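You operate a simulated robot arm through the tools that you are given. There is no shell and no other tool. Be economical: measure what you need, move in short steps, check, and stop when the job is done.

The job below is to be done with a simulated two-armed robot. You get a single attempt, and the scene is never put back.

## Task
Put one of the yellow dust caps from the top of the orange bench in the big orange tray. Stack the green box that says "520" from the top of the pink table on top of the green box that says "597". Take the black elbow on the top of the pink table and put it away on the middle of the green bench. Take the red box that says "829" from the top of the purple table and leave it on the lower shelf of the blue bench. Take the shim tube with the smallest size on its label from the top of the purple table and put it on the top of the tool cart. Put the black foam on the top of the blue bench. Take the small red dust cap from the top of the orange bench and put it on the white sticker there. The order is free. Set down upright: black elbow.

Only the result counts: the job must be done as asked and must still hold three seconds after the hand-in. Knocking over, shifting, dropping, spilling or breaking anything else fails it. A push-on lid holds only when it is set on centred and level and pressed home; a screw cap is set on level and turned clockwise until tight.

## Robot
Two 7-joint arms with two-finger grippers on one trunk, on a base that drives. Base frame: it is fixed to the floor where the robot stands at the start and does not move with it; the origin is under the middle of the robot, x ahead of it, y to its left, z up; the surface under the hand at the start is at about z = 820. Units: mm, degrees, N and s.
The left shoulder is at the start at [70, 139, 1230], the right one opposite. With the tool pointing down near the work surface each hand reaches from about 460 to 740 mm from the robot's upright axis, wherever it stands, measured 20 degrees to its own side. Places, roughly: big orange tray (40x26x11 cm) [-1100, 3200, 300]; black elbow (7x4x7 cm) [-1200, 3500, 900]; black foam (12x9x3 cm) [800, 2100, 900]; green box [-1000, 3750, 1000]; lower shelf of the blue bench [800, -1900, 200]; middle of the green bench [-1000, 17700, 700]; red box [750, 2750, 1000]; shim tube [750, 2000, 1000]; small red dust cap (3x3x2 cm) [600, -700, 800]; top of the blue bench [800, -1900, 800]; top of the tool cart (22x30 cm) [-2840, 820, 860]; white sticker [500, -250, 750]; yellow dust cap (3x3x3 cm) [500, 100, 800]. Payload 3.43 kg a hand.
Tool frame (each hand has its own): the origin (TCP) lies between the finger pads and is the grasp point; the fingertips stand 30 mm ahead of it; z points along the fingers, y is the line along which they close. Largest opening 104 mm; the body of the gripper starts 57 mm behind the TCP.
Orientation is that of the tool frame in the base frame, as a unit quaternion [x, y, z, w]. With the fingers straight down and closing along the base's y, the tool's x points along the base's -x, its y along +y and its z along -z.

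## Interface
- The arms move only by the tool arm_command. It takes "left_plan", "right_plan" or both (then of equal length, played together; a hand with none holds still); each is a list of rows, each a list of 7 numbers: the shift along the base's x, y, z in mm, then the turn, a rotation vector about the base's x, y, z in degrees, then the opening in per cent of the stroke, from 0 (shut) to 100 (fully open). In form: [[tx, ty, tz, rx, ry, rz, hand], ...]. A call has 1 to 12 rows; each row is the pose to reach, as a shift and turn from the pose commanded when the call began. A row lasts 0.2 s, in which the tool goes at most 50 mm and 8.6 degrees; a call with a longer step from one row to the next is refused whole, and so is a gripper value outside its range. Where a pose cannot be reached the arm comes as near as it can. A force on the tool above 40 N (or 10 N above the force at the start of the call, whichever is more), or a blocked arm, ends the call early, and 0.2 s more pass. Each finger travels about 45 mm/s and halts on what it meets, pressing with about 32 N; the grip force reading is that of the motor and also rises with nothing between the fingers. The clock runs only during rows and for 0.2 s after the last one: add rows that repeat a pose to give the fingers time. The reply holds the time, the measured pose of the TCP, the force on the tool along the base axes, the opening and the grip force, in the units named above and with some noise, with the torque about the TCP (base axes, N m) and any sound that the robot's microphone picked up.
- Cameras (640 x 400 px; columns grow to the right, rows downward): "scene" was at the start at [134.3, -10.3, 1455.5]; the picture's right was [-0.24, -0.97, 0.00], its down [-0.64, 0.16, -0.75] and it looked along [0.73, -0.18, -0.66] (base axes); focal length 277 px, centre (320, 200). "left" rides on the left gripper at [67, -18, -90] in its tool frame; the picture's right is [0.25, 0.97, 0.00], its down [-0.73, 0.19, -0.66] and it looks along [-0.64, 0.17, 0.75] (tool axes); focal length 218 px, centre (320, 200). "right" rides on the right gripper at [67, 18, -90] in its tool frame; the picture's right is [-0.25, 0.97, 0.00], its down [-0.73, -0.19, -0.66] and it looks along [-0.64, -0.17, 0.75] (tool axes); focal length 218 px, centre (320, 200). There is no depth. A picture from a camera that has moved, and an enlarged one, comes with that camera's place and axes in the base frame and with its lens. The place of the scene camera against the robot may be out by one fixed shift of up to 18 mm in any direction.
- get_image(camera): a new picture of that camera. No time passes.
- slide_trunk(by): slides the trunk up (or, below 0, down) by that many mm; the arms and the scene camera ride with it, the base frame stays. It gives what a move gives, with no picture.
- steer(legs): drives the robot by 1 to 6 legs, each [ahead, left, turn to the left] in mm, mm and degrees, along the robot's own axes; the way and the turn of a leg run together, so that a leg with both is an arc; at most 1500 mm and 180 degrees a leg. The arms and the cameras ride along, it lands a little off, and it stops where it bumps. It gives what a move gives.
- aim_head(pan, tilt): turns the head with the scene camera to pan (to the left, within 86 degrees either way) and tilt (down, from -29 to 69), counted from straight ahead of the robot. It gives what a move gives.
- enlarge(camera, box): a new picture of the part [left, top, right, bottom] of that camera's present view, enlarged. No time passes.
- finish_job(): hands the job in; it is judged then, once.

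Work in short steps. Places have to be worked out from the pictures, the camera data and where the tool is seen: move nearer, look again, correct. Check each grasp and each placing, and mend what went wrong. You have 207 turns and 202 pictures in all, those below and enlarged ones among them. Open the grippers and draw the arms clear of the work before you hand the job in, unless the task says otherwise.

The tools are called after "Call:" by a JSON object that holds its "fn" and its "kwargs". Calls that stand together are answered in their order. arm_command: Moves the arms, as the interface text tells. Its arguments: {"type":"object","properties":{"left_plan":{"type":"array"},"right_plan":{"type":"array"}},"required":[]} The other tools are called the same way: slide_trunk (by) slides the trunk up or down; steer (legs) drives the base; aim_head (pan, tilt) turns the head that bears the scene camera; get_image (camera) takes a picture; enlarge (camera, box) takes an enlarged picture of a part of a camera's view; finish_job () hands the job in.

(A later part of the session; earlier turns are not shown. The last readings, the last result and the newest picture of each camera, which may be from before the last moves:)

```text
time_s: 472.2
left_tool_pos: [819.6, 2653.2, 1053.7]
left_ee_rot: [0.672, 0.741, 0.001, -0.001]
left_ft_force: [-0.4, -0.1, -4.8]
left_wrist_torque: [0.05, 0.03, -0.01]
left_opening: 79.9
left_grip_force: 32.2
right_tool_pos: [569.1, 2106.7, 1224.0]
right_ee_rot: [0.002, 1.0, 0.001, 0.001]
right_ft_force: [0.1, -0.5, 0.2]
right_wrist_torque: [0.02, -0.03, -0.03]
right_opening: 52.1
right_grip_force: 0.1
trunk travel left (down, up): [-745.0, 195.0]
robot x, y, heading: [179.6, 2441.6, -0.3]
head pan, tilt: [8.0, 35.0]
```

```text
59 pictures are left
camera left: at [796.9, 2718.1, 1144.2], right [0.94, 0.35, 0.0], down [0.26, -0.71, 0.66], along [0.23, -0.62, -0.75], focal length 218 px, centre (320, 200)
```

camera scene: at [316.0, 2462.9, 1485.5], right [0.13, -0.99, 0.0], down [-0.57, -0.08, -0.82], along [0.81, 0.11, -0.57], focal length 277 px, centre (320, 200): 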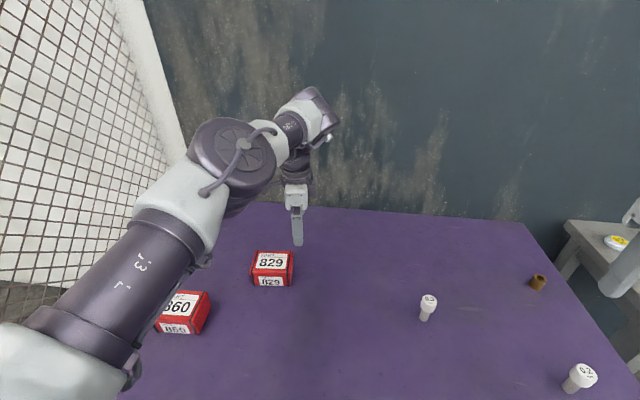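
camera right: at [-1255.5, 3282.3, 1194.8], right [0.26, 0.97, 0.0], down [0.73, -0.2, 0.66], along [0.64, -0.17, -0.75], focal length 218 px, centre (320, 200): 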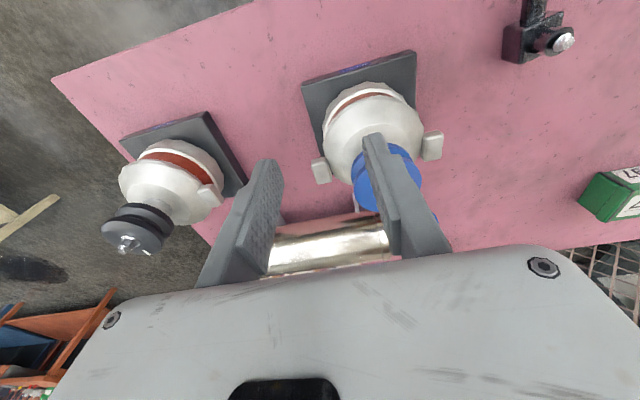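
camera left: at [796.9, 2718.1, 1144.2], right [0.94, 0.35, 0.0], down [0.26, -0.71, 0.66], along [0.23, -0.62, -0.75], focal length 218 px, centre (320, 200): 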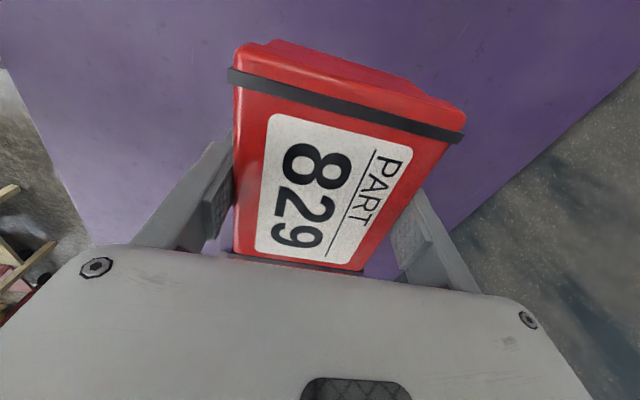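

The box is held (79.9 mm). For the low shelf I'll need the tool tilted, so I shift right 200, set the box down on free table space and regrasp with a 40° tilt.

Call:
{"fn": "steer", "kwargs": {"legs": [[0, -200, 0.3]]}}

Call:
{"fn": "arm_command", "kwargs": {"left_plan": [[-10, 0, -40, 0, 0, 0, 60], [-20, 0, -80, 0, 0, 0, 60], [-20, 0, -120, 0, 0, 0, 60], [-20, 0, -145, 0, 0, 0, 60], [-20, 0, -150, 0, 0, 0, 60], [-20, 0, -154, 0, 0, 0, 60], [-20, 0, -157, 0, 0, 0, 60], [-20, 0, -160, 0, 0, 0, 60]]}}

Call:
{"fn": "get_image", "kwargs": {"camera": "scene"}}

```text
time_s: 473.8
left_tool_pos: [819.7, 2459.4, 1053.1]
left_ee_rot: [0.67, 0.742, 0.0, 0.001]
left_ft_force: [0.6, 0.5, -3.9]
left_wrist_torque: [-0.04, -0.03, -0.02]
left_opening: 79.5
left_grip_force: 32.0
right_tool_pos: [571.5, 1914.1, 1225.4]
right_ee_rot: [0.001, 1.0, -0.001, 0.001]
right_ft_force: [-0.6, -0.1, 0.2]
right_wrist_torque: [-0.04, -0.01, 0.01]
right_opening: 51.9
right_grip_force: 0.1
trunk travel left (down, up): [-745.0, 195.0]
robot x, y, heading: [177.1, 2244.8, 0.1]
head pan, tilt: [8.0, 35.0]
```

```text
time_s: 475.6
left_tool_pos: [797.3, 2457.5, 894.5]
left_ee_rot: [0.67, 0.742, 0.0, -0.001]
left_ft_force: [-0.9, -0.5, -5.3]
left_wrist_torque: [0.04, 0.03, 0.0]
left_opening: 79.6
left_grip_force: 31.9
right_tool_pos: [571.4, 1912.1, 1225.1]
right_ee_rot: [0.001, 1.0, 0.001, 0.001]
right_ft_force: [-0.6, -0.1, -0.5]
right_wrist_torque: [0.01, -0.02, -0.03]
right_opening: 52.2
right_grip_force: 0.0
trunk travel left (down, up): [-745.0, 195.0]
robot x, y, heading: [178.4, 2244.4, -0.1]
head pan, tilt: [8.0, 35.0]
```

```text
58 pictures are left
camera scene: at [317.9, 2266.1, 1485.2], right [0.14, -0.99, 0.0], down [-0.57, -0.08, -0.82], along [0.81, 0.11, -0.57], focal length 277 px, centre (320, 200)
```

scene: 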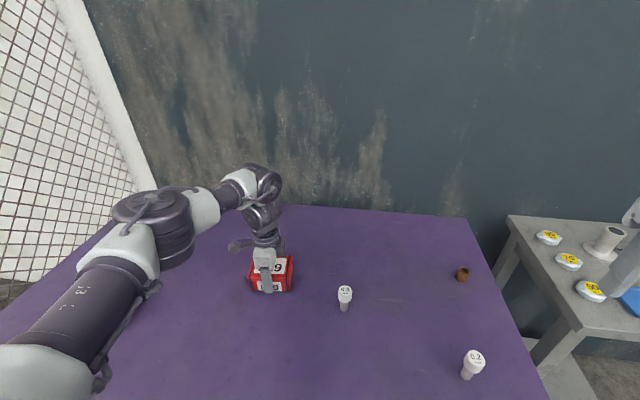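

I lower the last few mm, release, rise and then tilt the tool 40° (fingers toward -y).

Call:
{"fn": "arm_command", "kwargs": {"left_plan": [[0, 0, -2, 0, 0, 0, 60], [0, 0, -3, 0, 0, 0, 60], [0, 0, -3, 0, 0, 0, 80], [0, 0, -3, 0, 0, 0, 100], [0, 0, -3, 0, 0, 0, 100], [0, 0, -3, 0, 0, 0, 100], [0, 0, 20, 0, 0, 0, 100], [0, 0, 50, 0, 0, 0, 100], [0, 0, 80, 0, 0, 0, 100], [0, 0, 110, 0, 0, 0, 100]]}}

Call:
{"fn": "arm_command", "kwargs": {"left_plan": [[0, 10, 0, -8, -0.8, 0, 100], [0, 20, 0, -16, -1.6, 0, 100], [0, 30, 0, -24, -2.4, 0, 100], [0, 40, 0, -32, -3.2, 0, 100], [0, 52, -10, -39.8, -4, 0, 100], [0, 52, -20, -39.8, -4, 0, 100], [0, 52, -20, -39.8, -4, 0, 100]]}}

Call:
{"fn": "get_image", "kwargs": {"camera": "left"}}

Call:
{"fn": "get_image", "kwargs": {"camera": "scene"}}

```text
time_s: 477.8
left_tool_pos: [797.7, 2455.1, 1004.9]
left_ee_rot: [0.669, 0.743, 0.001, -0.001]
left_ft_force: [0.0, -0.5, -0.2]
left_wrist_torque: [0.02, -0.01, -0.02]
left_opening: 103.9
left_grip_force: 0.1
right_tool_pos: [569.7, 1910.8, 1223.9]
right_ee_rot: [0.001, 1.0, 0.002, 0.001]
right_ft_force: [-0.6, -0.3, -0.5]
right_wrist_torque: [-0.01, -0.03, 0.02]
right_opening: 51.8
right_grip_force: 0.0
trunk travel left (down, up): [-745.0, 195.0]
robot x, y, heading: [179.2, 2241.1, 0.1]
head pan, tilt: [8.0, 35.0]
```

```text
time_s: 479.4
left_tool_pos: [797.9, 2507.1, 984.4]
left_ee_rot: [0.63, 0.697, -0.23, 0.254]
left_ft_force: [-0.1, -0.4, -0.4]
left_wrist_torque: [-0.02, -0.03, 0.0]
left_opening: 104.3
left_grip_force: 0.1
right_tool_pos: [570.1, 1910.1, 1225.7]
right_ee_rot: [0.0, 1.0, 0.001, 0.002]
right_ft_force: [0.5, 0.9, -0.6]
right_wrist_torque: [0.03, -0.03, 0.0]
right_opening: 52.2
right_grip_force: 0.0
trunk travel left (down, up): [-745.0, 195.0]
robot x, y, heading: [176.0, 2244.5, 0.1]
head pan, tilt: [8.0, 35.0]
```

```text
57 pictures are left
camera left: at [770.2, 2615.3, 1010.0], right [0.94, 0.29, -0.16], down [0.2, -0.12, 0.97], along [0.26, -0.95, -0.17], focal length 218 px, centre (320, 200)
```

left: 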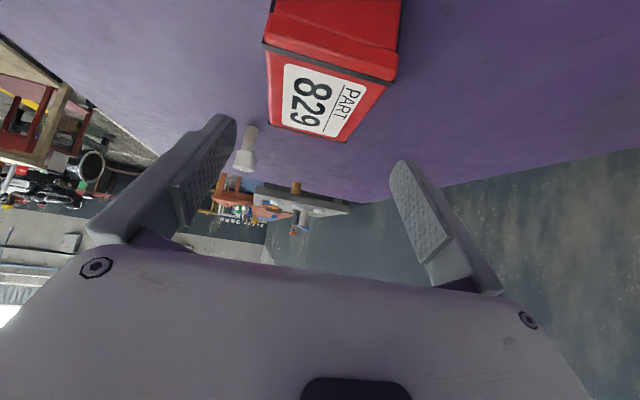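

```text
56 pictures are left
camera scene: at [316.9, 2265.7, 1485.3], right [0.14, -0.99, 0.0], down [-0.57, -0.08, -0.82], along [0.81, 0.11, -0.57], focal length 277 px, centre (320, 200)
```

scene: 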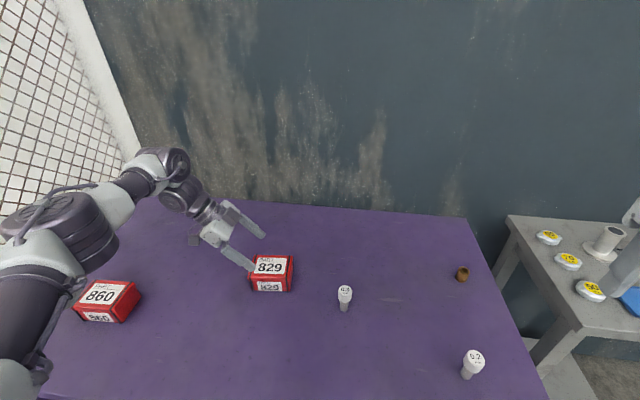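

The tilted posture works. I descend along the approach to [797,2461,894] and close.

Call:
{"fn": "arm_command", "kwargs": {"left_plan": [[0, -14, -30, 0, 0, 0, 100], [0, -28, -60, 0, 0, 0, 100], [0, -40, -80, 0, 0, 0, 100], [0, -46, -90, 0, 0, 0, 100], [0, -46, -90, 0, 0, 0, 100], [0, -46, -90, 0, 0, 0, 90], [0, -46, -90, 0, 0, 0, 80], [0, -46, -90, 0, 0, 0, 70], [0, -46, -90, 0, 0, 0, 60], [0, -46, -90, 0, 0, 0, 60]]}}

Call:
{"fn": "get_image", "kwargs": {"camera": "left"}}

```text
time_s: 481.6
left_tool_pos: [797.4, 2464.5, 894.3]
left_ee_rot: [0.63, 0.698, -0.229, 0.253]
left_ft_force: [-0.7, -0.9, -0.2]
left_wrist_torque: [-0.02, -0.03, 0.02]
left_opening: 79.6
left_grip_force: 32.1
right_tool_pos: [569.9, 1910.8, 1225.8]
right_ee_rot: [0.0, 1.0, 0.001, 0.001]
right_ft_force: [-0.3, 0.0, 0.0]
right_wrist_torque: [0.02, 0.0, 0.0]
right_opening: 52.1
right_grip_force: 0.1
trunk travel left (down, up): [-745.0, 195.0]
robot x, y, heading: [178.5, 2247.1, -0.4]
head pan, tilt: [8.0, 35.0]
```

```text
55 pictures are left
camera left: at [770.2, 2571.5, 919.6], right [0.94, 0.29, -0.16], down [0.2, -0.12, 0.97], along [0.26, -0.95, -0.17], focal length 218 px, centre (320, 200)
```

left: 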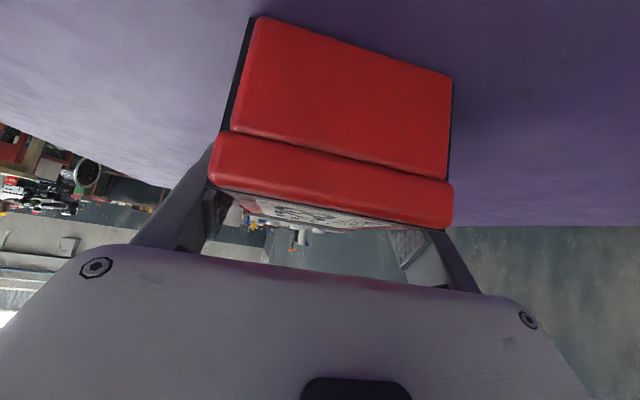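

Gripped. I lift and then turn the tool +84° about vertical so the fingers point ahead.

Call:
{"fn": "arm_command", "kwargs": {"left_plan": [[0, 0, 30, 0, 0, 0, 60], [0, 0, 70, 0, 0, 0, 60], [0, 0, 110, 0, 0, 0, 60], [0, 0, 150, 0, 0, 0, 60]]}}

Call:
{"fn": "arm_command", "kwargs": {"left_plan": [[-6, -5, 10, 0, 0, 7.6, 60], [-12, -10, 20, 0, 0, 15.2, 60], [-18, -15, 30, 0, 0, 22.8, 60], [-24, -20, 30, 0, 0, 30.4, 60], [-30, -25, 30, 0, 0, 38, 60], [-36, -30, 30, 0, 0, 45.6, 60], [-42, -35, 30, 0, 0, 53.2, 60], [-48, -40, 30, 0, 0, 60.8, 60], [-54, -45, 30, 0, 0, 68.4, 60], [-60, -50, 30, 0, 0, 76, 60], [-66, -55, 30, 0, 0, 84, 60], [-66, -55, 30, 0, 0, 84, 60]]}}

Call:
{"fn": "get_image", "kwargs": {"camera": "scene"}}

```text
time_s: 482.6
left_tool_pos: [798.5, 2463.1, 1043.1]
left_ee_rot: [0.629, 0.698, -0.229, 0.253]
left_ft_force: [-0.7, 0.8, -4.9]
left_wrist_torque: [0.08, -0.03, 0.01]
left_opening: 79.7
left_grip_force: 32.2
right_tool_pos: [568.4, 1910.4, 1225.0]
right_ee_rot: [0.001, 1.0, 0.001, 0.002]
right_ft_force: [-0.1, 0.1, -0.3]
right_wrist_torque: [-0.01, 0.0, -0.03]
right_opening: 52.2
right_grip_force: 0.0
trunk travel left (down, up): [-745.0, 195.0]
robot x, y, heading: [179.1, 2242.0, -0.2]
head pan, tilt: [8.0, 35.0]
```

```text
time_s: 485.2
left_tool_pos: [743.3, 2416.8, 1072.0]
left_ee_rot: [0.002, 0.94, -0.003, 0.34]
left_ft_force: [0.0, -0.7, -4.5]
left_wrist_torque: [0.0, 0.04, 0.01]
left_opening: 79.6
left_grip_force: 32.2
left hand out of reach, approached as far as the arm can: row 11, 12
right_tool_pos: [570.8, 1912.3, 1224.6]
right_ee_rot: [0.001, 1.0, 0.0, 0.001]
right_ft_force: [-1.0, -0.2, -0.3]
right_wrist_torque: [-0.01, 0.0, -0.03]
right_opening: 52.0
right_grip_force: 0.0
trunk travel left (down, up): [-745.0, 195.0]
robot x, y, heading: [178.7, 2242.6, -0.1]
head pan, tilt: [8.0, 35.0]
```

```text
54 pictures are left
camera scene: at [318.2, 2267.2, 1485.2], right [0.14, -0.99, 0.0], down [-0.57, -0.08, -0.82], along [0.81, 0.11, -0.57], focal length 277 px, centre (320, 200)
```

scene: 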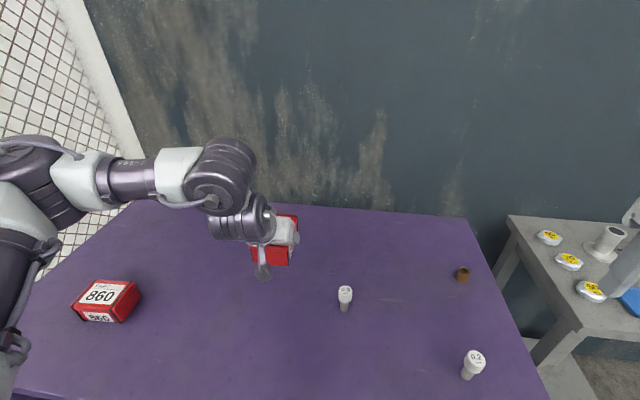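

The box is level with the tool tilted 40° ahead. I drive to the blue bench (y≈-2080).

Call:
{"fn": "steer", "kwargs": {"legs": [[-400, 0, 0.1], [0, -1500, 0.5], [0, -1500, 0.5], [0, -1320, 0.5]]}}

Call:
{"fn": "aim_head", "kwargs": {"pan": 0, "tilt": 45}}

Call:
{"fn": "slide_trunk", "kwargs": {"by": -400}}

Call:
{"fn": "get_image", "kwargs": {"camera": "scene"}}

Call:
{"fn": "get_image", "kwargs": {"camera": "left"}}

```text
time_s: 508.0
left_tool_pos: [371.6, -1884.2, 1071.4]
left_ee_rot: [-0.007, 0.94, 0.002, 0.34]
left_ft_force: [-0.5, -0.4, -4.0]
left_wrist_torque: [-0.01, 0.06, 0.03]
left_opening: 79.6
left_grip_force: 32.2
right_tool_pos: [209.7, -2392.6, 1225.2]
right_ee_rot: [-0.008, 1.0, 0.002, 0.001]
right_ft_force: [0.4, -0.1, -0.1]
right_wrist_torque: [0.03, 0.01, 0.03]
right_opening: 51.8
right_grip_force: 0.1
trunk travel left (down, up): [-745.0, 195.0]
robot x, y, heading: [-191.2, -2067.5, 1.1]
head pan, tilt: [8.0, 35.0]
```

```text
time_s: 508.7
left_tool_pos: [371.4, -1885.1, 1072.1]
left_ee_rot: [-0.006, 0.94, 0.0, 0.341]
left_ft_force: [0.5, 0.4, -5.3]
left_wrist_torque: [-0.01, 0.04, -0.01]
left_opening: 79.8
left_grip_force: 31.7
right_tool_pos: [209.7, -2392.0, 1225.1]
right_ee_rot: [-0.009, 1.0, 0.001, 0.001]
right_ft_force: [0.0, -0.5, -0.2]
right_wrist_torque: [-0.01, 0.0, -0.01]
right_opening: 51.9
right_grip_force: 0.1
trunk travel left (down, up): [-745.0, 195.0]
robot x, y, heading: [-189.3, -2065.2, 0.6]
head pan, tilt: [0.0, 45.0]
```

```text
time_s: 510.9
left_tool_pos: [374.3, -1886.8, 853.4]
left_ee_rot: [-0.006, 0.932, -0.002, 0.362]
left_ft_force: [-19.8, -3.1, 35.4]
left_wrist_torque: [1.77, 0.05, 0.9]
left_opening: 79.7
left_grip_force: 31.9
right_tool_pos: [206.8, -2391.9, 989.1]
right_ee_rot: [-0.008, 1.0, 0.002, 0.003]
right_ft_force: [0.3, 0.4, 0.7]
right_wrist_torque: [-0.03, 0.05, 0.02]
right_opening: 51.8
right_grip_force: 0.0
trunk travel left (down, up): [-508.0, 432.0]
robot x, y, heading: [-188.7, -2067.1, 1.1]
head pan, tilt: [0.0, 45.0]
stopped: the force on the tool passed its limit at 180 N (the readings are from after the stop); the commanded pose is now the measured one
```

```text
53 pictures are left
camera scene: at [-59.8, -2055.1, 1233.5], right [0.02, -1.0, 0.0], down [-0.71, -0.01, -0.71], along [0.71, 0.01, -0.71], focal length 277 px, centre (320, 200)
```

scene: 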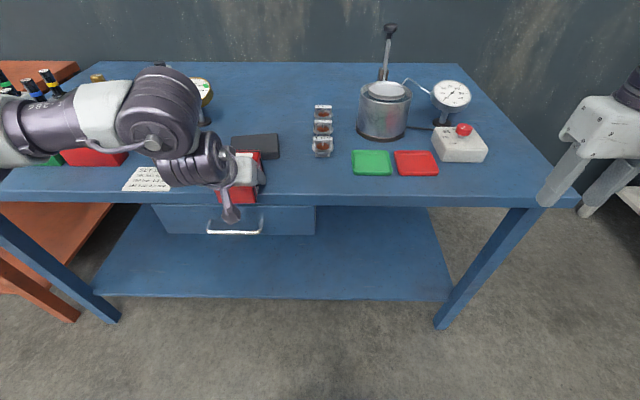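

```text
52 pictures are left
camera left: at [266.2, -1904.9, 874.5], right [-0.2, 0.96, -0.18], down [0.09, 0.2, 0.98], along [0.98, 0.18, -0.13], focal length 218 px, centre (320, 200)
```

left: 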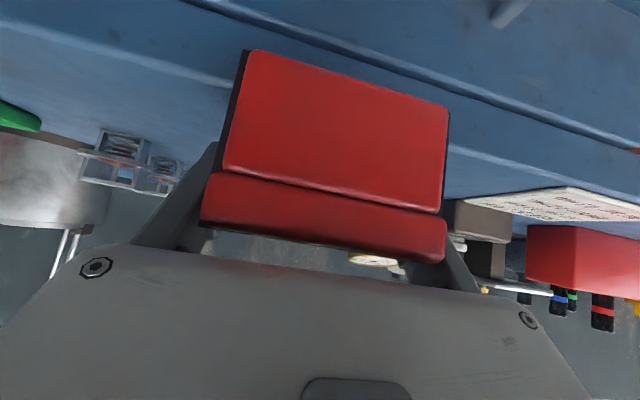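

I lowered while the box was still above the bench edge—the box rests on the top. I go straight back up, then back the base off.

Call:
{"fn": "slide_trunk", "kwargs": {"by": 150}}

Call:
{"fn": "get_image", "kwargs": {"camera": "left"}}

Call:
{"fn": "get_image", "kwargs": {"camera": "scene"}}

```text
time_s: 512.7
left_tool_pos: [378.0, -1884.5, 997.5]
left_ee_rot: [-0.008, 0.935, 0.0, 0.356]
left_ft_force: [0.6, 0.0, -5.1]
left_wrist_torque: [0.0, 0.05, 0.02]
left_opening: 79.7
left_grip_force: 32.2
right_tool_pos: [209.2, -2391.5, 1139.1]
right_ee_rot: [-0.008, 1.0, 0.001, 0.001]
right_ft_force: [-0.1, -0.4, 1.1]
right_wrist_torque: [0.03, -0.02, 0.01]
right_opening: 51.9
right_grip_force: 0.1
trunk travel left (down, up): [-658.0, 282.0]
robot x, y, heading: [-187.3, -2070.9, 1.1]
head pan, tilt: [0.0, 45.0]
```

```text
51 pictures are left
camera left: at [268.6, -1903.7, 1020.2], right [-0.2, 0.96, -0.17], down [0.1, 0.2, 0.97], along [0.97, 0.18, -0.14], focal length 218 px, centre (320, 200)
```

left: 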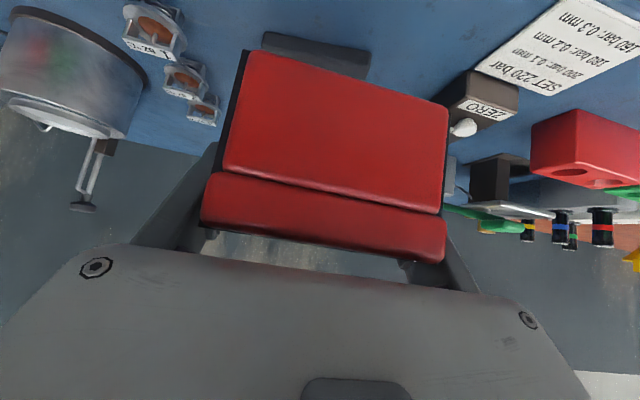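

```text
50 pictures are left
camera scene: at [-55.4, -2054.1, 1383.3], right [0.02, -1.0, 0.0], down [-0.71, -0.01, -0.71], along [0.71, 0.01, -0.71], focal length 277 px, centre (320, 200)
```

scene: 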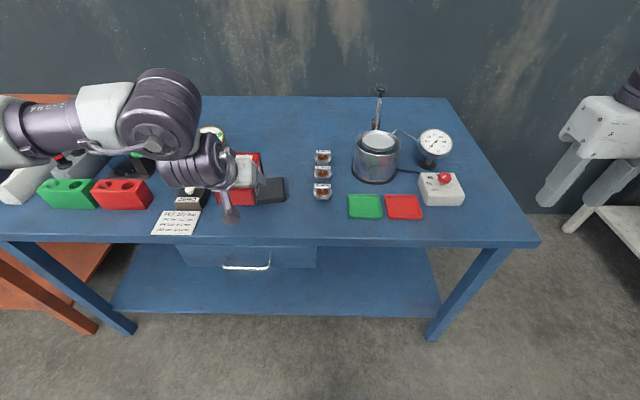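

The box is still firmly held and nothing was disturbed. I back off 290 and lower the trunk outside the bench.

Call:
{"fn": "steer", "kwargs": {"legs": [[-300, 0, -1]]}}

Call:
{"fn": "slide_trunk", "kwargs": {"by": -400}}

Call:
{"fn": "slide_trunk", "kwargs": {"by": -230}}

Call:
{"fn": "get_image", "kwargs": {"camera": "scene"}}

Call:
{"fn": "get_image", "kwargs": {"camera": "left"}}

```text
time_s: 514.7
left_tool_pos: [84.9, -1897.9, 998.3]
left_ee_rot: [0.0, 0.934, -0.004, 0.356]
left_ft_force: [0.5, -0.2, -5.1]
left_wrist_torque: [-0.01, 0.05, -0.01]
left_opening: 79.8
left_grip_force: 32.5
right_tool_pos: [-91.3, -2401.5, 1136.7]
right_ee_rot: [0.0, 1.0, 0.001, 0.0]
right_ft_force: [0.0, -0.2, 0.1]
right_wrist_torque: [0.01, 0.03, 0.02]
right_opening: 51.7
right_grip_force: 0.1
trunk travel left (down, up): [-658.0, 282.0]
robot x, y, heading: [-489.8, -2069.2, 0.2]
head pan, tilt: [0.0, 45.0]
```

```text
time_s: 518.5
left_tool_pos: [83.1, -1897.2, 596.7]
left_ee_rot: [0.0, 0.934, -0.004, 0.356]
left_ft_force: [0.0, -0.2, -5.1]
left_wrist_torque: [-0.01, 0.07, 0.01]
left_opening: 79.7
left_grip_force: 32.0
right_tool_pos: [-93.6, -2400.4, 738.6]
right_ee_rot: [0.0, 1.0, 0.001, 0.001]
right_ft_force: [0.3, 0.1, 0.8]
right_wrist_torque: [-0.01, 0.0, -0.04]
right_opening: 51.7
right_grip_force: 0.1
trunk travel left (down, up): [-258.0, 682.0]
robot x, y, heading: [-488.3, -2070.2, 0.1]
head pan, tilt: [0.0, 45.0]
```

```text
time_s: 520.9
left_tool_pos: [82.5, -1897.2, 367.3]
left_ee_rot: [0.001, 0.935, -0.004, 0.356]
left_ft_force: [0.5, 0.2, -4.2]
left_wrist_torque: [-0.02, 0.01, 0.0]
left_opening: 79.8
left_grip_force: 31.5
right_tool_pos: [-92.4, -2400.6, 508.1]
right_ee_rot: [0.001, 1.0, 0.001, 0.001]
right_ft_force: [-0.8, -1.3, 1.2]
right_wrist_torque: [0.01, 0.02, 0.02]
right_opening: 51.9
right_grip_force: 0.1
trunk travel left (down, up): [-28.0, 912.0]
robot x, y, heading: [-487.6, -2066.6, -0.3]
head pan, tilt: [0.0, 45.0]
```

```text
49 pictures are left
camera scene: at [-352.5, -2058.8, 753.4], right [0.0, -1.0, 0.0], down [-0.71, 0.0, -0.71], along [0.71, 0.0, -0.71], focal length 277 px, centre (320, 200)
```

scene: 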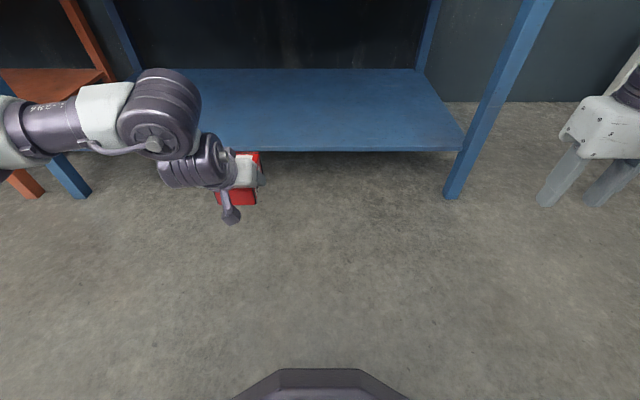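

```text
48 pictures are left
camera left: at [-25.8, -1914.0, 390.3], right [-0.19, 0.97, -0.17], down [0.11, 0.2, 0.97], along [0.98, 0.16, -0.14], focal length 218 px, centre (320, 200)
```

left: 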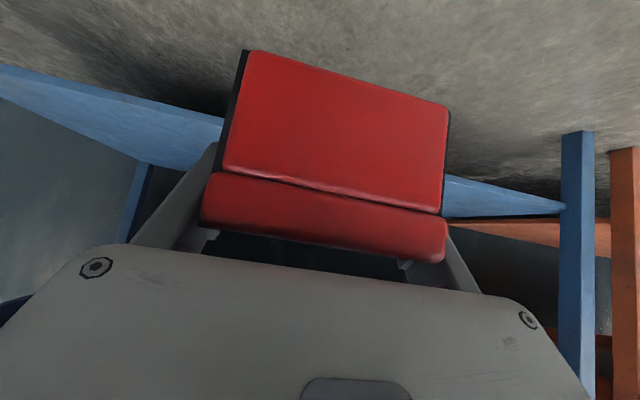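

The shelf's front edge is x≈372, its top z≈250. I drive 370 ahead; box bottom (~335) passes above the shelf.

Call:
{"fn": "steer", "kwargs": {"legs": [[375, 0, 0.3]]}}

Call:
{"fn": "get_image", "kwargs": {"camera": "scene"}}

Call:
{"fn": "get_image", "kwargs": {"camera": "left"}}

```text
time_s: 523.3
left_tool_pos: [455.7, -1890.5, 368.6]
left_ee_rot: [-0.004, 0.934, -0.002, 0.356]
left_ft_force: [0.1, 0.5, -5.3]
left_wrist_torque: [0.01, 0.06, 0.0]
left_opening: 79.4
left_grip_force: 32.6
right_tool_pos: [282.8, -2395.5, 508.2]
right_ee_rot: [-0.004, 1.0, 0.001, 0.001]
right_ft_force: [0.8, 0.4, 0.1]
right_wrist_torque: [0.0, -0.03, -0.02]
right_opening: 51.9
right_grip_force: 0.0
trunk travel left (down, up): [-28.0, 912.0]
robot x, y, heading: [-113.8, -2065.4, 0.5]
head pan, tilt: [0.0, 45.0]
```

```text
47 pictures are left
camera scene: at [20.7, -2056.0, 753.4], right [0.01, -1.0, 0.0], down [-0.71, -0.01, -0.71], along [0.71, 0.01, -0.71], focal length 277 px, centre (320, 200)
```

scene: 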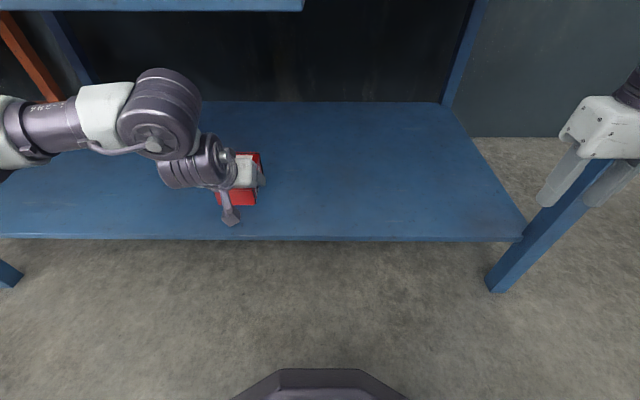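

```text
46 pictures are left
camera left: at [345.9, -1908.4, 390.2], right [-0.19, 0.97, -0.17], down [0.11, 0.2, 0.97], along [0.98, 0.17, -0.14], focal length 218 px, centre (320, 200)
```

left: 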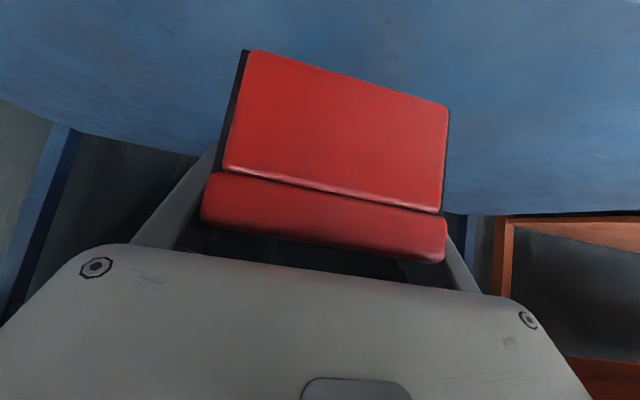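

Using both views the shelf edge is rather x≈425, z≈213. I move the hand 60 further in and lower to z≈275.

Call:
{"fn": "arm_command", "kwargs": {"left_plan": [[20, 0, 0, 0, 0, 0, 60], [45, 0, -10, 0, 0, 0, 60], [65, 0, -30, 0, 0, 0, 60], [70, 0, -60, 0, 0, 0, 60], [70, 0, -85, 0, 0, 0, 60], [70, 0, -92, 0, 0, 0, 60], [70, 0, -92, 0, 0, 0, 60]]}}

Call:
{"fn": "get_image", "kwargs": {"camera": "scene"}}

Call:
{"fn": "get_image", "kwargs": {"camera": "left"}}

```text
time_s: 524.9
left_tool_pos: [524.7, -1890.8, 276.8]
left_ee_rot: [-0.004, 0.935, -0.002, 0.356]
left_ft_force: [-0.2, -0.6, -5.2]
left_wrist_torque: [0.02, 0.03, 0.02]
left_opening: 79.9
left_grip_force: 32.3
right_tool_pos: [281.5, -2395.0, 507.4]
right_ee_rot: [-0.005, 1.0, 0.0, 0.001]
right_ft_force: [0.0, -0.3, 0.3]
right_wrist_torque: [-0.02, -0.01, -0.01]
right_opening: 52.2
right_grip_force: 0.0
trunk travel left (down, up): [-28.0, 912.0]
robot x, y, heading: [-109.3, -2067.0, 0.6]
head pan, tilt: [0.0, 45.0]
```

```text
45 pictures are left
camera scene: at [20.7, -2056.0, 753.4], right [0.01, -1.0, 0.0], down [-0.71, -0.01, -0.71], along [0.71, 0.01, -0.71], focal length 277 px, centre (320, 200)
```

scene: 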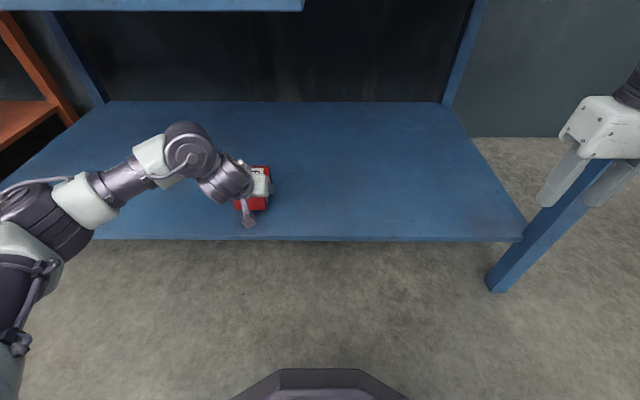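

```text
44 pictures are left
camera left: at [416.8, -1907.9, 298.2], right [-0.19, 0.97, -0.17], down [0.11, 0.2, 0.97], along [0.97, 0.17, -0.14], focal length 218 px, centre (320, 200)
```

left: 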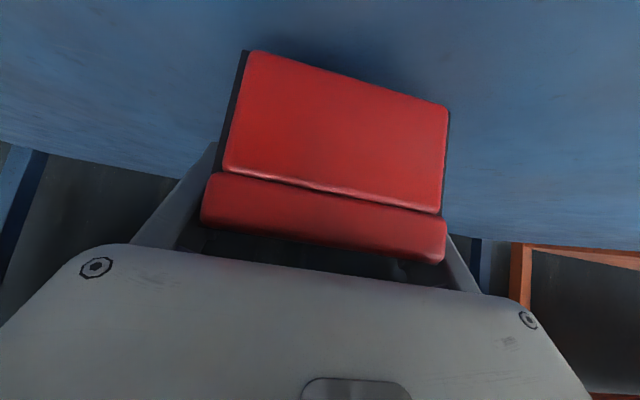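

Box above the shelf. I lower in 4 mm steps to contact.

Call:
{"fn": "arm_command", "kwargs": {"left_plan": [[0, 0, -6, 0, 0, 0, 60], [0, 0, -12, 0, 0, 0, 60], [0, 0, -18, 0, 0, 0, 60], [0, 0, -22, 0, 0, 0, 60], [0, 0, -26, 0, 0, 0, 60], [0, 0, -30, 0, 0, 0, 60], [0, 0, -33, 0, 0, 0, 60], [0, 0, -36, 0, 0, 0, 60], [0, 0, -39, 0, 0, 0, 60], [0, 0, -42, 0, 0, 0, 60], [0, 0, -45, 0, 0, 0, 60], [0, 0, -48, 0, 0, 0, 60]]}}

Call:
{"fn": "get_image", "kwargs": {"camera": "left"}}

```text
time_s: 526.5
left_tool_pos: [525.8, -1890.7, 254.1]
left_ee_rot: [-0.004, 0.931, -0.003, 0.364]
left_ft_force: [-1.8, 0.2, 16.9]
left_wrist_torque: [0.85, 0.84, 0.01]
left_opening: 79.4
left_grip_force: 32.2
right_tool_pos: [283.1, -2396.5, 508.0]
right_ee_rot: [-0.005, 1.0, 0.002, 0.002]
right_ft_force: [-0.8, -1.5, 0.9]
right_wrist_torque: [0.0, 0.02, 0.01]
right_opening: 51.9
right_grip_force: 0.0
trunk travel left (down, up): [-28.0, 912.0]
robot x, y, heading: [-115.7, -2070.7, 0.2]
head pan, tilt: [0.0, 45.0]
stopped in row 7 (left hand): the force on the tool passed its limit at 43 N (the readings are from after the stop); the commanded pose is now the measured one
```

```text
43 pictures are left
camera left: at [417.3, -1909.0, 274.0], right [-0.19, 0.96, -0.18], down [0.09, 0.2, 0.98], along [0.98, 0.17, -0.12], focal length 218 px, centre (320, 200)
```

left: 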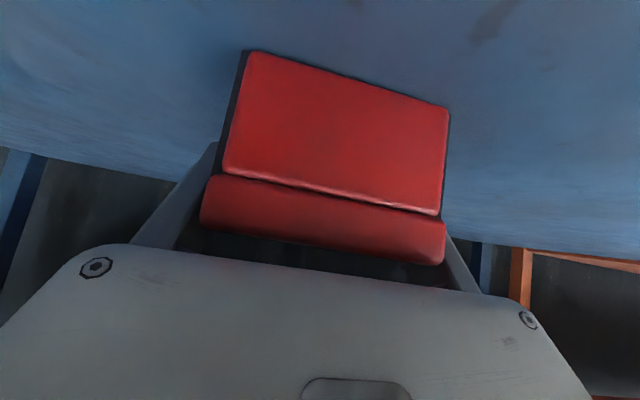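

Contact at 254. I release, retract along the tool axis, and check.

Call:
{"fn": "arm_command", "kwargs": {"left_plan": [[0, 0, 1, 0, 0, 0, 75], [0, 0, 1, 0, 0, 0, 90], [0, 0, 1, 0, 0, 0, 100], [0, 0, 1, 0, 0, 0, 100], [-15, 0, 17, 0, 0, 0, 100], [-35, 0, 40, 0, 0, 0, 100], [-60, 0, 65, 0, 0, 0, 100], [-85, 0, 95, 0, 0, 0, 100]]}}

Call:
{"fn": "get_image", "kwargs": {"camera": "left"}}

Call:
{"fn": "get_image", "kwargs": {"camera": "scene"}}

```text
time_s: 528.3
left_tool_pos: [448.0, -1887.1, 342.7]
left_ee_rot: [-0.003, 0.933, -0.003, 0.359]
left_ft_force: [0.2, 0.1, -0.7]
left_wrist_torque: [0.02, 0.01, 0.0]
left_opening: 103.8
left_grip_force: 0.1
left hand out of reach, approached as far as the arm can: row 8
right_tool_pos: [282.2, -2395.5, 507.4]
right_ee_rot: [-0.005, 1.0, 0.001, 0.001]
right_ft_force: [-0.3, -0.3, 0.6]
right_wrist_torque: [-0.01, 0.01, 0.0]
right_opening: 52.1
right_grip_force: 0.1
trunk travel left (down, up): [-28.0, 912.0]
robot x, y, heading: [-114.0, -2062.7, 0.7]
head pan, tilt: [0.0, 45.0]
```

```text
42 pictures are left
camera left: at [338.2, -1904.7, 364.5], right [-0.19, 0.97, -0.18], down [0.1, 0.2, 0.97], along [0.98, 0.17, -0.13], focal length 218 px, centre (320, 200)
```

left: 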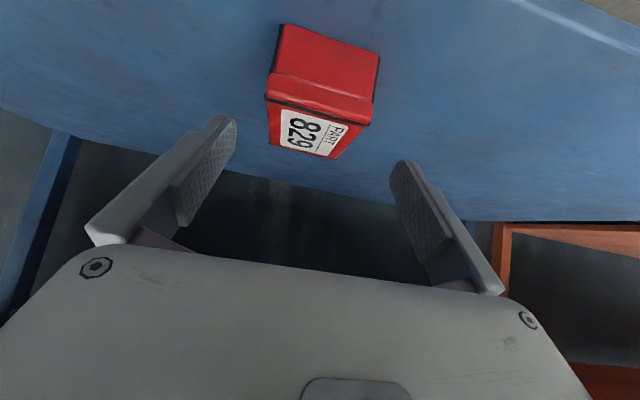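

```text
41 pictures are left
camera scene: at [20.2, -2055.8, 753.3], right [0.01, -1.0, 0.0], down [-0.71, -0.01, -0.71], along [0.71, 0.01, -0.71], focal length 277 px, centre (320, 200)
```

scene: 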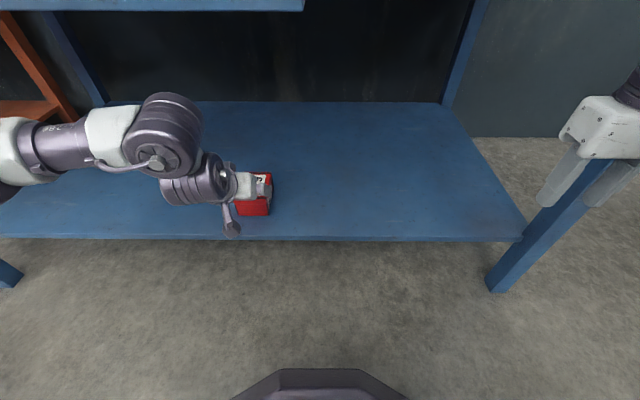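

The red box lies flat on the lower shelf. Reconsidering the cart: the hint names a 22×30 cm spot at [-2840,820]; the tube stands ~150 mm off, so I'll move it nearer. First I back out and raise the trunk.

Call:
{"fn": "steer", "kwargs": {"legs": [[-250, 0, -0.7]]}}

Call:
{"fn": "slide_trunk", "kwargs": {"by": 400}}

Call:
{"fn": "slide_trunk", "kwargs": {"by": 300}}

Call:
{"fn": "steer", "kwargs": {"legs": [[150, 0, 0], [0, 1500, 0], [0, 1500, 0], [0, 1250, 0]]}}

```text
time_s: 530.1
left_tool_pos: [199.0, -1894.9, 344.2]
left_ee_rot: [0.002, 0.933, -0.006, 0.36]
left_ft_force: [0.1, -0.4, -0.1]
left_wrist_torque: [0.0, -0.02, 0.0]
left_opening: 104.0
left_grip_force: 0.0
right_tool_pos: [26.6, -2401.6, 508.2]
right_ee_rot: [0.001, 1.0, 0.001, 0.001]
right_ft_force: [0.9, 1.0, 0.6]
right_wrist_torque: [-0.02, 0.01, 0.03]
right_opening: 52.0
right_grip_force: 0.0
trunk travel left (down, up): [-28.0, 912.0]
robot x, y, heading: [-365.5, -2068.9, -0.1]
head pan, tilt: [0.0, 45.0]
```

```text
time_s: 533.9
left_tool_pos: [198.1, -1895.6, 742.2]
left_ee_rot: [0.002, 0.933, -0.006, 0.36]
left_ft_force: [-0.5, 0.8, -0.9]
left_wrist_torque: [0.03, 0.01, 0.01]
left_opening: 104.1
left_grip_force: 0.0
right_tool_pos: [27.1, -2400.8, 907.5]
right_ee_rot: [0.001, 1.0, 0.001, 0.0]
right_ft_force: [-0.5, -1.1, 0.3]
right_wrist_torque: [-0.01, 0.0, 0.01]
right_opening: 51.7
right_grip_force: 0.1
trunk travel left (down, up): [-428.0, 512.0]
robot x, y, heading: [-368.4, -2067.7, 0.2]
head pan, tilt: [0.0, 45.0]
```

```text
time_s: 536.9
left_tool_pos: [199.3, -1896.3, 1043.2]
left_ee_rot: [0.003, 0.933, -0.006, 0.36]
left_ft_force: [0.3, -0.3, 0.1]
left_wrist_torque: [0.0, -0.02, -0.01]
left_opening: 103.9
left_grip_force: 0.1
right_tool_pos: [27.9, -2400.9, 1207.7]
right_ee_rot: [0.001, 1.0, 0.001, 0.001]
right_ft_force: [0.5, -0.3, -0.1]
right_wrist_torque: [0.01, -0.02, -0.02]
right_opening: 52.0
right_grip_force: 0.0
trunk travel left (down, up): [-728.0, 212.0]
robot x, y, heading: [-365.8, -2068.2, -0.1]
head pan, tilt: [0.0, 45.0]
```

```text
time_s: 558.4
left_tool_pos: [403.1, 2360.9, 1043.5]
left_ee_rot: [0.018, 0.932, -0.011, 0.361]
left_ft_force: [1.1, 0.2, 0.1]
left_wrist_torque: [-0.02, 0.02, 0.03]
left_opening: 104.2
left_grip_force: 0.0
right_tool_pos: [215.9, 1860.1, 1207.1]
right_ee_rot: [0.018, 1.0, 0.0, 0.001]
right_ft_force: [-0.4, 0.2, 0.6]
right_wrist_torque: [0.0, 0.0, -0.01]
right_opening: 51.9
right_grip_force: 0.0
trunk travel left (down, up): [-728.0, 212.0]
robot x, y, heading: [-159.5, 2207.6, -2.3]
head pan, tilt: [0.0, 45.0]
```

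I drive back to the cart and turn to face it with the trunk raised.

Call:
{"fn": "slide_trunk", "kwargs": {"by": 190}}

Call:
{"fn": "steer", "kwargs": {"legs": [[0, 0, 2.3], [-1500, 0, 0], [-1130, 0, 0], [0, 0, -90], [550, 0, 0]]}}

Call:
{"fn": "aim_head", "kwargs": {"pan": 0, "tilt": 50}}

Call:
{"fn": "get_image", "kwargs": {"camera": "scene"}}

Call:
{"fn": "get_image", "kwargs": {"camera": "left"}}

```text
time_s: 560.5
left_tool_pos: [404.5, 2360.1, 1233.2]
left_ee_rot: [0.018, 0.933, -0.012, 0.36]
left_ft_force: [0.7, 0.7, -0.8]
left_wrist_torque: [0.02, 0.03, 0.02]
left_opening: 103.9
left_grip_force: 0.0
right_tool_pos: [215.8, 1861.0, 1397.5]
right_ee_rot: [0.017, 1.0, 0.001, 0.001]
right_ft_force: [-0.1, -0.5, 0.1]
right_wrist_torque: [0.02, -0.01, -0.01]
right_opening: 52.2
right_grip_force: 0.0
trunk travel left (down, up): [-918.0, 22.0]
robot x, y, heading: [-162.9, 2204.4, -2.3]
head pan, tilt: [0.0, 45.0]
```

```text
time_s: 580.4
left_tool_pos: [-2636.1, 1060.5, 1235.1]
left_ee_rot: [0.658, 0.661, -0.258, 0.252]
left_ft_force: [-1.4, 0.0, -0.4]
left_wrist_torque: [0.01, 0.0, 0.0]
left_opening: 103.9
left_grip_force: 0.0
right_tool_pos: [-3142.3, 1227.2, 1398.0]
right_ee_rot: [0.704, 0.71, -0.001, 0.002]
right_ft_force: [-0.1, 0.0, 0.4]
right_wrist_torque: [-0.03, 0.04, -0.01]
right_opening: 52.0
right_grip_force: 0.1
trunk travel left (down, up): [-918.0, 22.0]
robot x, y, heading: [-2812.9, 1624.1, -89.8]
head pan, tilt: [0.0, 45.0]
```

```text
time_s: 581.1
left_tool_pos: [-2635.0, 1059.8, 1234.2]
left_ee_rot: [0.658, 0.661, -0.257, 0.252]
left_ft_force: [-0.5, 0.8, 0.2]
left_wrist_torque: [0.0, -0.03, -0.01]
left_opening: 104.0
left_grip_force: 0.1
right_tool_pos: [-3142.3, 1227.1, 1398.8]
right_ee_rot: [0.704, 0.71, -0.001, 0.001]
right_ft_force: [0.0, -0.3, -0.5]
right_wrist_torque: [0.03, 0.01, 0.02]
right_opening: 52.0
right_grip_force: 0.1
trunk travel left (down, up): [-918.0, 22.0]
robot x, y, heading: [-2813.9, 1623.1, -89.3]
head pan, tilt: [0.0, 50.0]
```

```text
40 pictures are left
camera scene: at [-2810.2, 1504.8, 1636.7], right [-1.0, -0.01, 0.0], down [-0.01, 0.77, -0.64], along [0.01, -0.64, -0.77], focal length 277 px, centre (320, 200)
```

scene: 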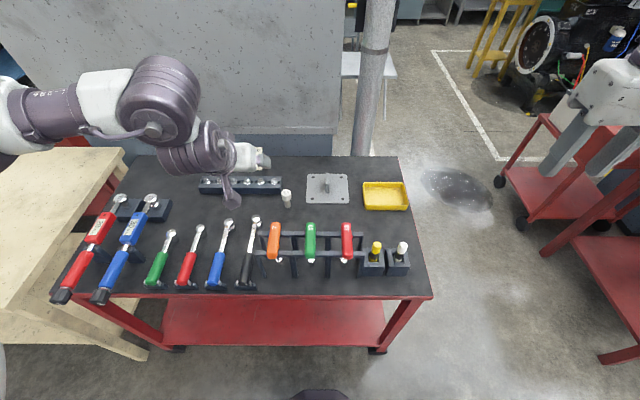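

```text
39 pictures are left
camera left: at [-2652.3, 1170.7, 1255.3], right [0.97, 0.19, -0.18], down [0.2, -0.1, 0.97], along [0.17, -0.98, -0.13], focal length 218 px, centre (320, 200)
```

left: 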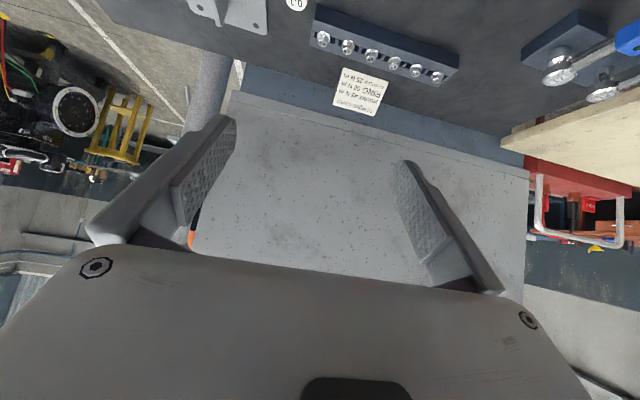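

I shift the base so both the tube and the new spot are in reach, then lower the trunk and look.

Call:
{"fn": "steer", "kwargs": {"legs": [[0, -86, -0.7], [65, 0, 0]]}}

Call:
{"fn": "arm_command", "kwargs": {"left_plan": [[10, 0, 0, 5, 0, 0, 60], [20, 0, 0, 10, 0, 0, 60], [30, -5, 0, 14, 0, 0, 60]]}}

Call:
{"fn": "slide_trunk", "kwargs": {"by": -190}}

Call:
{"fn": "get_image", "kwargs": {"camera": "left"}}

Call:
{"fn": "get_image", "kwargs": {"camera": "scene"}}

```text
time_s: 582.8
left_tool_pos: [-2722.9, 1003.1, 1239.4]
left_ee_rot: [0.66, 0.657, -0.264, 0.252]
left_ft_force: [0.3, 1.0, 0.0]
left_wrist_torque: [-0.06, 0.04, -0.05]
left_opening: 104.2
left_grip_force: 0.0
right_tool_pos: [-3226.7, 1176.1, 1403.5]
right_ee_rot: [0.707, 0.707, -0.005, 0.004]
right_ft_force: [0.8, 1.0, 0.4]
right_wrist_torque: [-0.11, 0.04, -0.01]
right_opening: 52.3
right_grip_force: 0.1
trunk travel left (down, up): [-918.0, 22.0]
robot x, y, heading: [-2899.8, 1559.6, -89.8]
head pan, tilt: [0.0, 50.0]
```

```text
time_s: 583.6
left_tool_pos: [-2695.7, 989.8, 1234.1]
left_ee_rot: [0.687, 0.685, -0.177, 0.167]
left_ft_force: [0.1, -0.3, -0.3]
left_wrist_torque: [-0.01, 0.03, -0.01]
left_opening: 62.7
left_grip_force: 0.0
right_tool_pos: [-3231.1, 1165.9, 1398.9]
right_ee_rot: [0.707, 0.707, -0.001, 0.001]
right_ft_force: [0.2, 0.7, -0.3]
right_wrist_torque: [-0.01, 0.01, 0.02]
right_opening: 52.3
right_grip_force: 0.1
trunk travel left (down, up): [-918.0, 22.0]
robot x, y, heading: [-2898.2, 1555.3, -90.1]
head pan, tilt: [0.0, 50.0]
```

```text
time_s: 585.6
left_tool_pos: [-2697.4, 989.1, 1042.0]
left_ee_rot: [0.687, 0.685, -0.176, 0.169]
left_ft_force: [-0.9, 0.5, 0.0]
left_wrist_torque: [-0.01, -0.01, 0.02]
left_opening: 62.5
left_grip_force: 0.1
right_tool_pos: [-3233.1, 1163.6, 1208.8]
right_ee_rot: [0.707, 0.707, -0.001, 0.001]
right_ft_force: [-0.4, 0.2, 0.2]
right_wrist_torque: [-0.03, -0.01, 0.02]
right_opening: 51.7
right_grip_force: 0.1
trunk travel left (down, up): [-728.0, 212.0]
robot x, y, heading: [-2902.0, 1557.1, -90.3]
head pan, tilt: [0.0, 50.0]
```

```text
38 pictures are left
camera left: at [-2713.5, 1090.2, 1090.6], right [0.97, 0.22, -0.13], down [0.2, -0.33, 0.92], along [0.16, -0.92, -0.37], focal length 218 px, centre (320, 200)
```

left: 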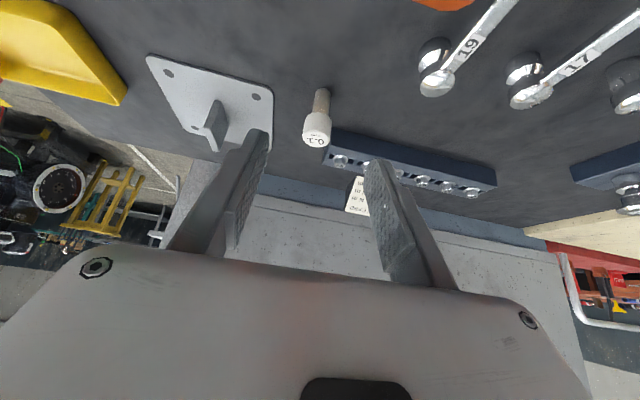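

```text
37 pictures are left
camera scene: at [-2897.9, 1438.8, 1446.6], right [-1.0, 0.0, 0.0], down [0.0, 0.77, -0.64], along [0.0, -0.64, -0.77], focal length 277 px, centre (320, 200)
```

scene: 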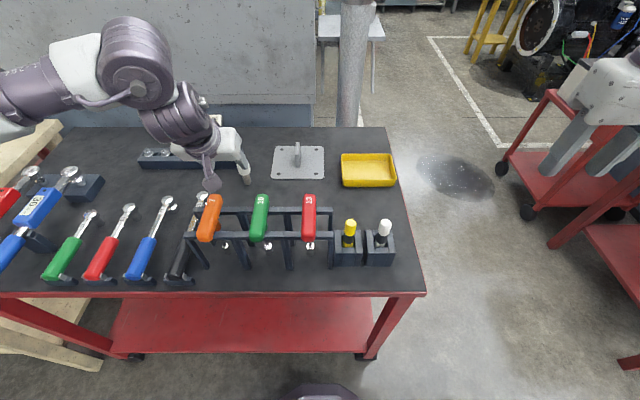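

Tube at ≈[-2693,882]. I move above it.

Call:
{"fn": "arm_command", "kwargs": {"left_plan": [[2, -25, -15, 0, 0, 0, 60], [3, -55, -30, 0, 0, 0, 60], [4, -85, -40, 0, 0, 0, 60], [4, -104, -45, 0, 0, 0, 60], [4, -104, -45, 0, 0, 0, 60]]}}

Call:
{"fn": "get_image", "kwargs": {"camera": "left"}}

```text
time_s: 586.9
left_tool_pos: [-2693.6, 884.8, 996.8]
left_ee_rot: [0.687, 0.685, -0.177, 0.169]
left_ft_force: [0.3, 0.0, 0.6]
left_wrist_torque: [0.0, -0.01, 0.01]
left_opening: 62.5
left_grip_force: 0.1
right_tool_pos: [-3232.8, 1163.6, 1209.8]
right_ee_rot: [0.707, 0.707, 0.0, 0.001]
right_ft_force: [-0.8, -0.4, 0.1]
right_wrist_torque: [-0.01, 0.02, -0.01]
right_opening: 52.1
right_grip_force: 0.1
trunk travel left (down, up): [-728.0, 212.0]
robot x, y, heading: [-2903.0, 1555.0, -90.0]
head pan, tilt: [0.0, 50.0]
```

```text
36 pictures are left
camera left: at [-2709.2, 986.5, 1044.9], right [0.97, 0.22, -0.13], down [0.2, -0.33, 0.92], along [0.16, -0.92, -0.37], focal length 218 px, centre (320, 200)
```

left: 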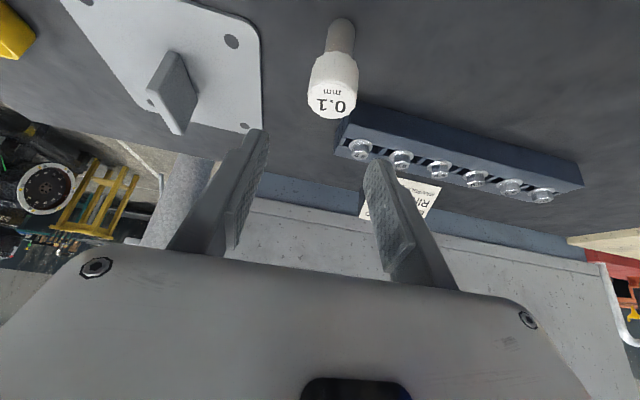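

Centred. I descend to 922 and close.

Call:
{"fn": "arm_command", "kwargs": {"left_plan": [[0, -1, -25, 0, 0, 0, 60], [0, -2, -50, 0, 0, 0, 60], [0, -2, -74, 0, 0, 0, 60], [0, -2, -74, 0, 0, 0, 60], [0, -2, -74, 0, 0, 0, 45], [0, -2, -74, 0, 0, 0, 30], [0, -2, -74, 0, 0, 0, 15], [0, -2, -74, 0, 0, 0, 15]]}}

Call:
{"fn": "arm_command", "kwargs": {"left_plan": [[0, 0, 15, 0, 0, 0, 15], [0, 0, 40, 0, 0, 0, 15], [0, 5, 70, 0, 0, 0, 15], [-35, 10, 90, 0, 0, 0, 15], [-70, 15, 95, 0, 0, 0, 15], [-105, 20, 95, 0, 0, 0, 15], [-140, 24, 95, 0, 0, 0, 15], [-142, 24, 95, 0, 0, 0, 15]]}}

Call:
{"fn": "get_image", "kwargs": {"camera": "left"}}

Call:
{"fn": "get_image", "kwargs": {"camera": "scene"}}

```text
time_s: 588.6
left_tool_pos: [-2693.5, 883.2, 920.7]
left_ee_rot: [0.687, 0.685, -0.176, 0.168]
left_ft_force: [-1.3, -0.3, 0.7]
left_wrist_torque: [0.0, 0.03, -0.01]
left_opening: 30.0
left_grip_force: 31.6
right_tool_pos: [-3233.2, 1164.4, 1208.6]
right_ee_rot: [0.707, 0.707, 0.0, 0.002]
right_ft_force: [-0.4, -0.4, -0.4]
right_wrist_torque: [0.01, 0.0, 0.04]
right_opening: 51.8
right_grip_force: 0.0
trunk travel left (down, up): [-728.0, 212.0]
robot x, y, heading: [-2899.6, 1555.1, -90.1]
head pan, tilt: [0.0, 50.0]
```

```text
time_s: 590.5
left_tool_pos: [-2835.1, 906.2, 1016.8]
left_ee_rot: [0.687, 0.684, -0.178, 0.168]
left_ft_force: [-0.8, 0.8, -0.6]
left_wrist_torque: [-0.02, 0.01, 0.02]
left_opening: 30.0
left_grip_force: 31.9
right_tool_pos: [-3232.4, 1164.5, 1208.3]
right_ee_rot: [0.707, 0.707, 0.0, 0.002]
right_ft_force: [0.3, 0.1, 0.3]
right_wrist_torque: [0.0, 0.01, 0.01]
right_opening: 52.2
right_grip_force: 0.1
trunk travel left (down, up): [-728.0, 212.0]
robot x, y, heading: [-2900.9, 1555.7, -89.9]
head pan, tilt: [0.0, 50.0]
```

```text
35 pictures are left
camera left: at [-2850.2, 1008.7, 1065.4], right [0.97, 0.22, -0.13], down [0.2, -0.33, 0.92], along [0.16, -0.92, -0.37], focal length 218 px, centre (320, 200)
```

left: 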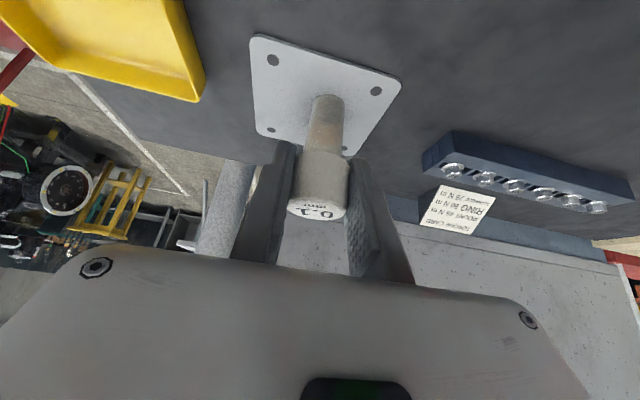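

```text
34 pictures are left
camera scene: at [-2897.0, 1438.6, 1446.5], right [-1.0, 0.0, 0.0], down [0.0, 0.77, -0.64], along [0.0, -0.64, -0.77], focal length 277 px, centre (320, 200)
```

scene: 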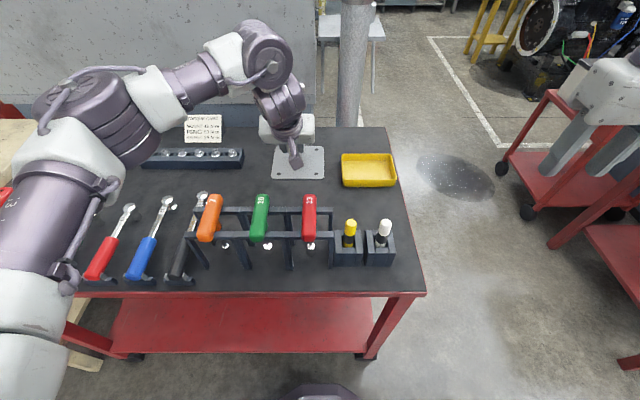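

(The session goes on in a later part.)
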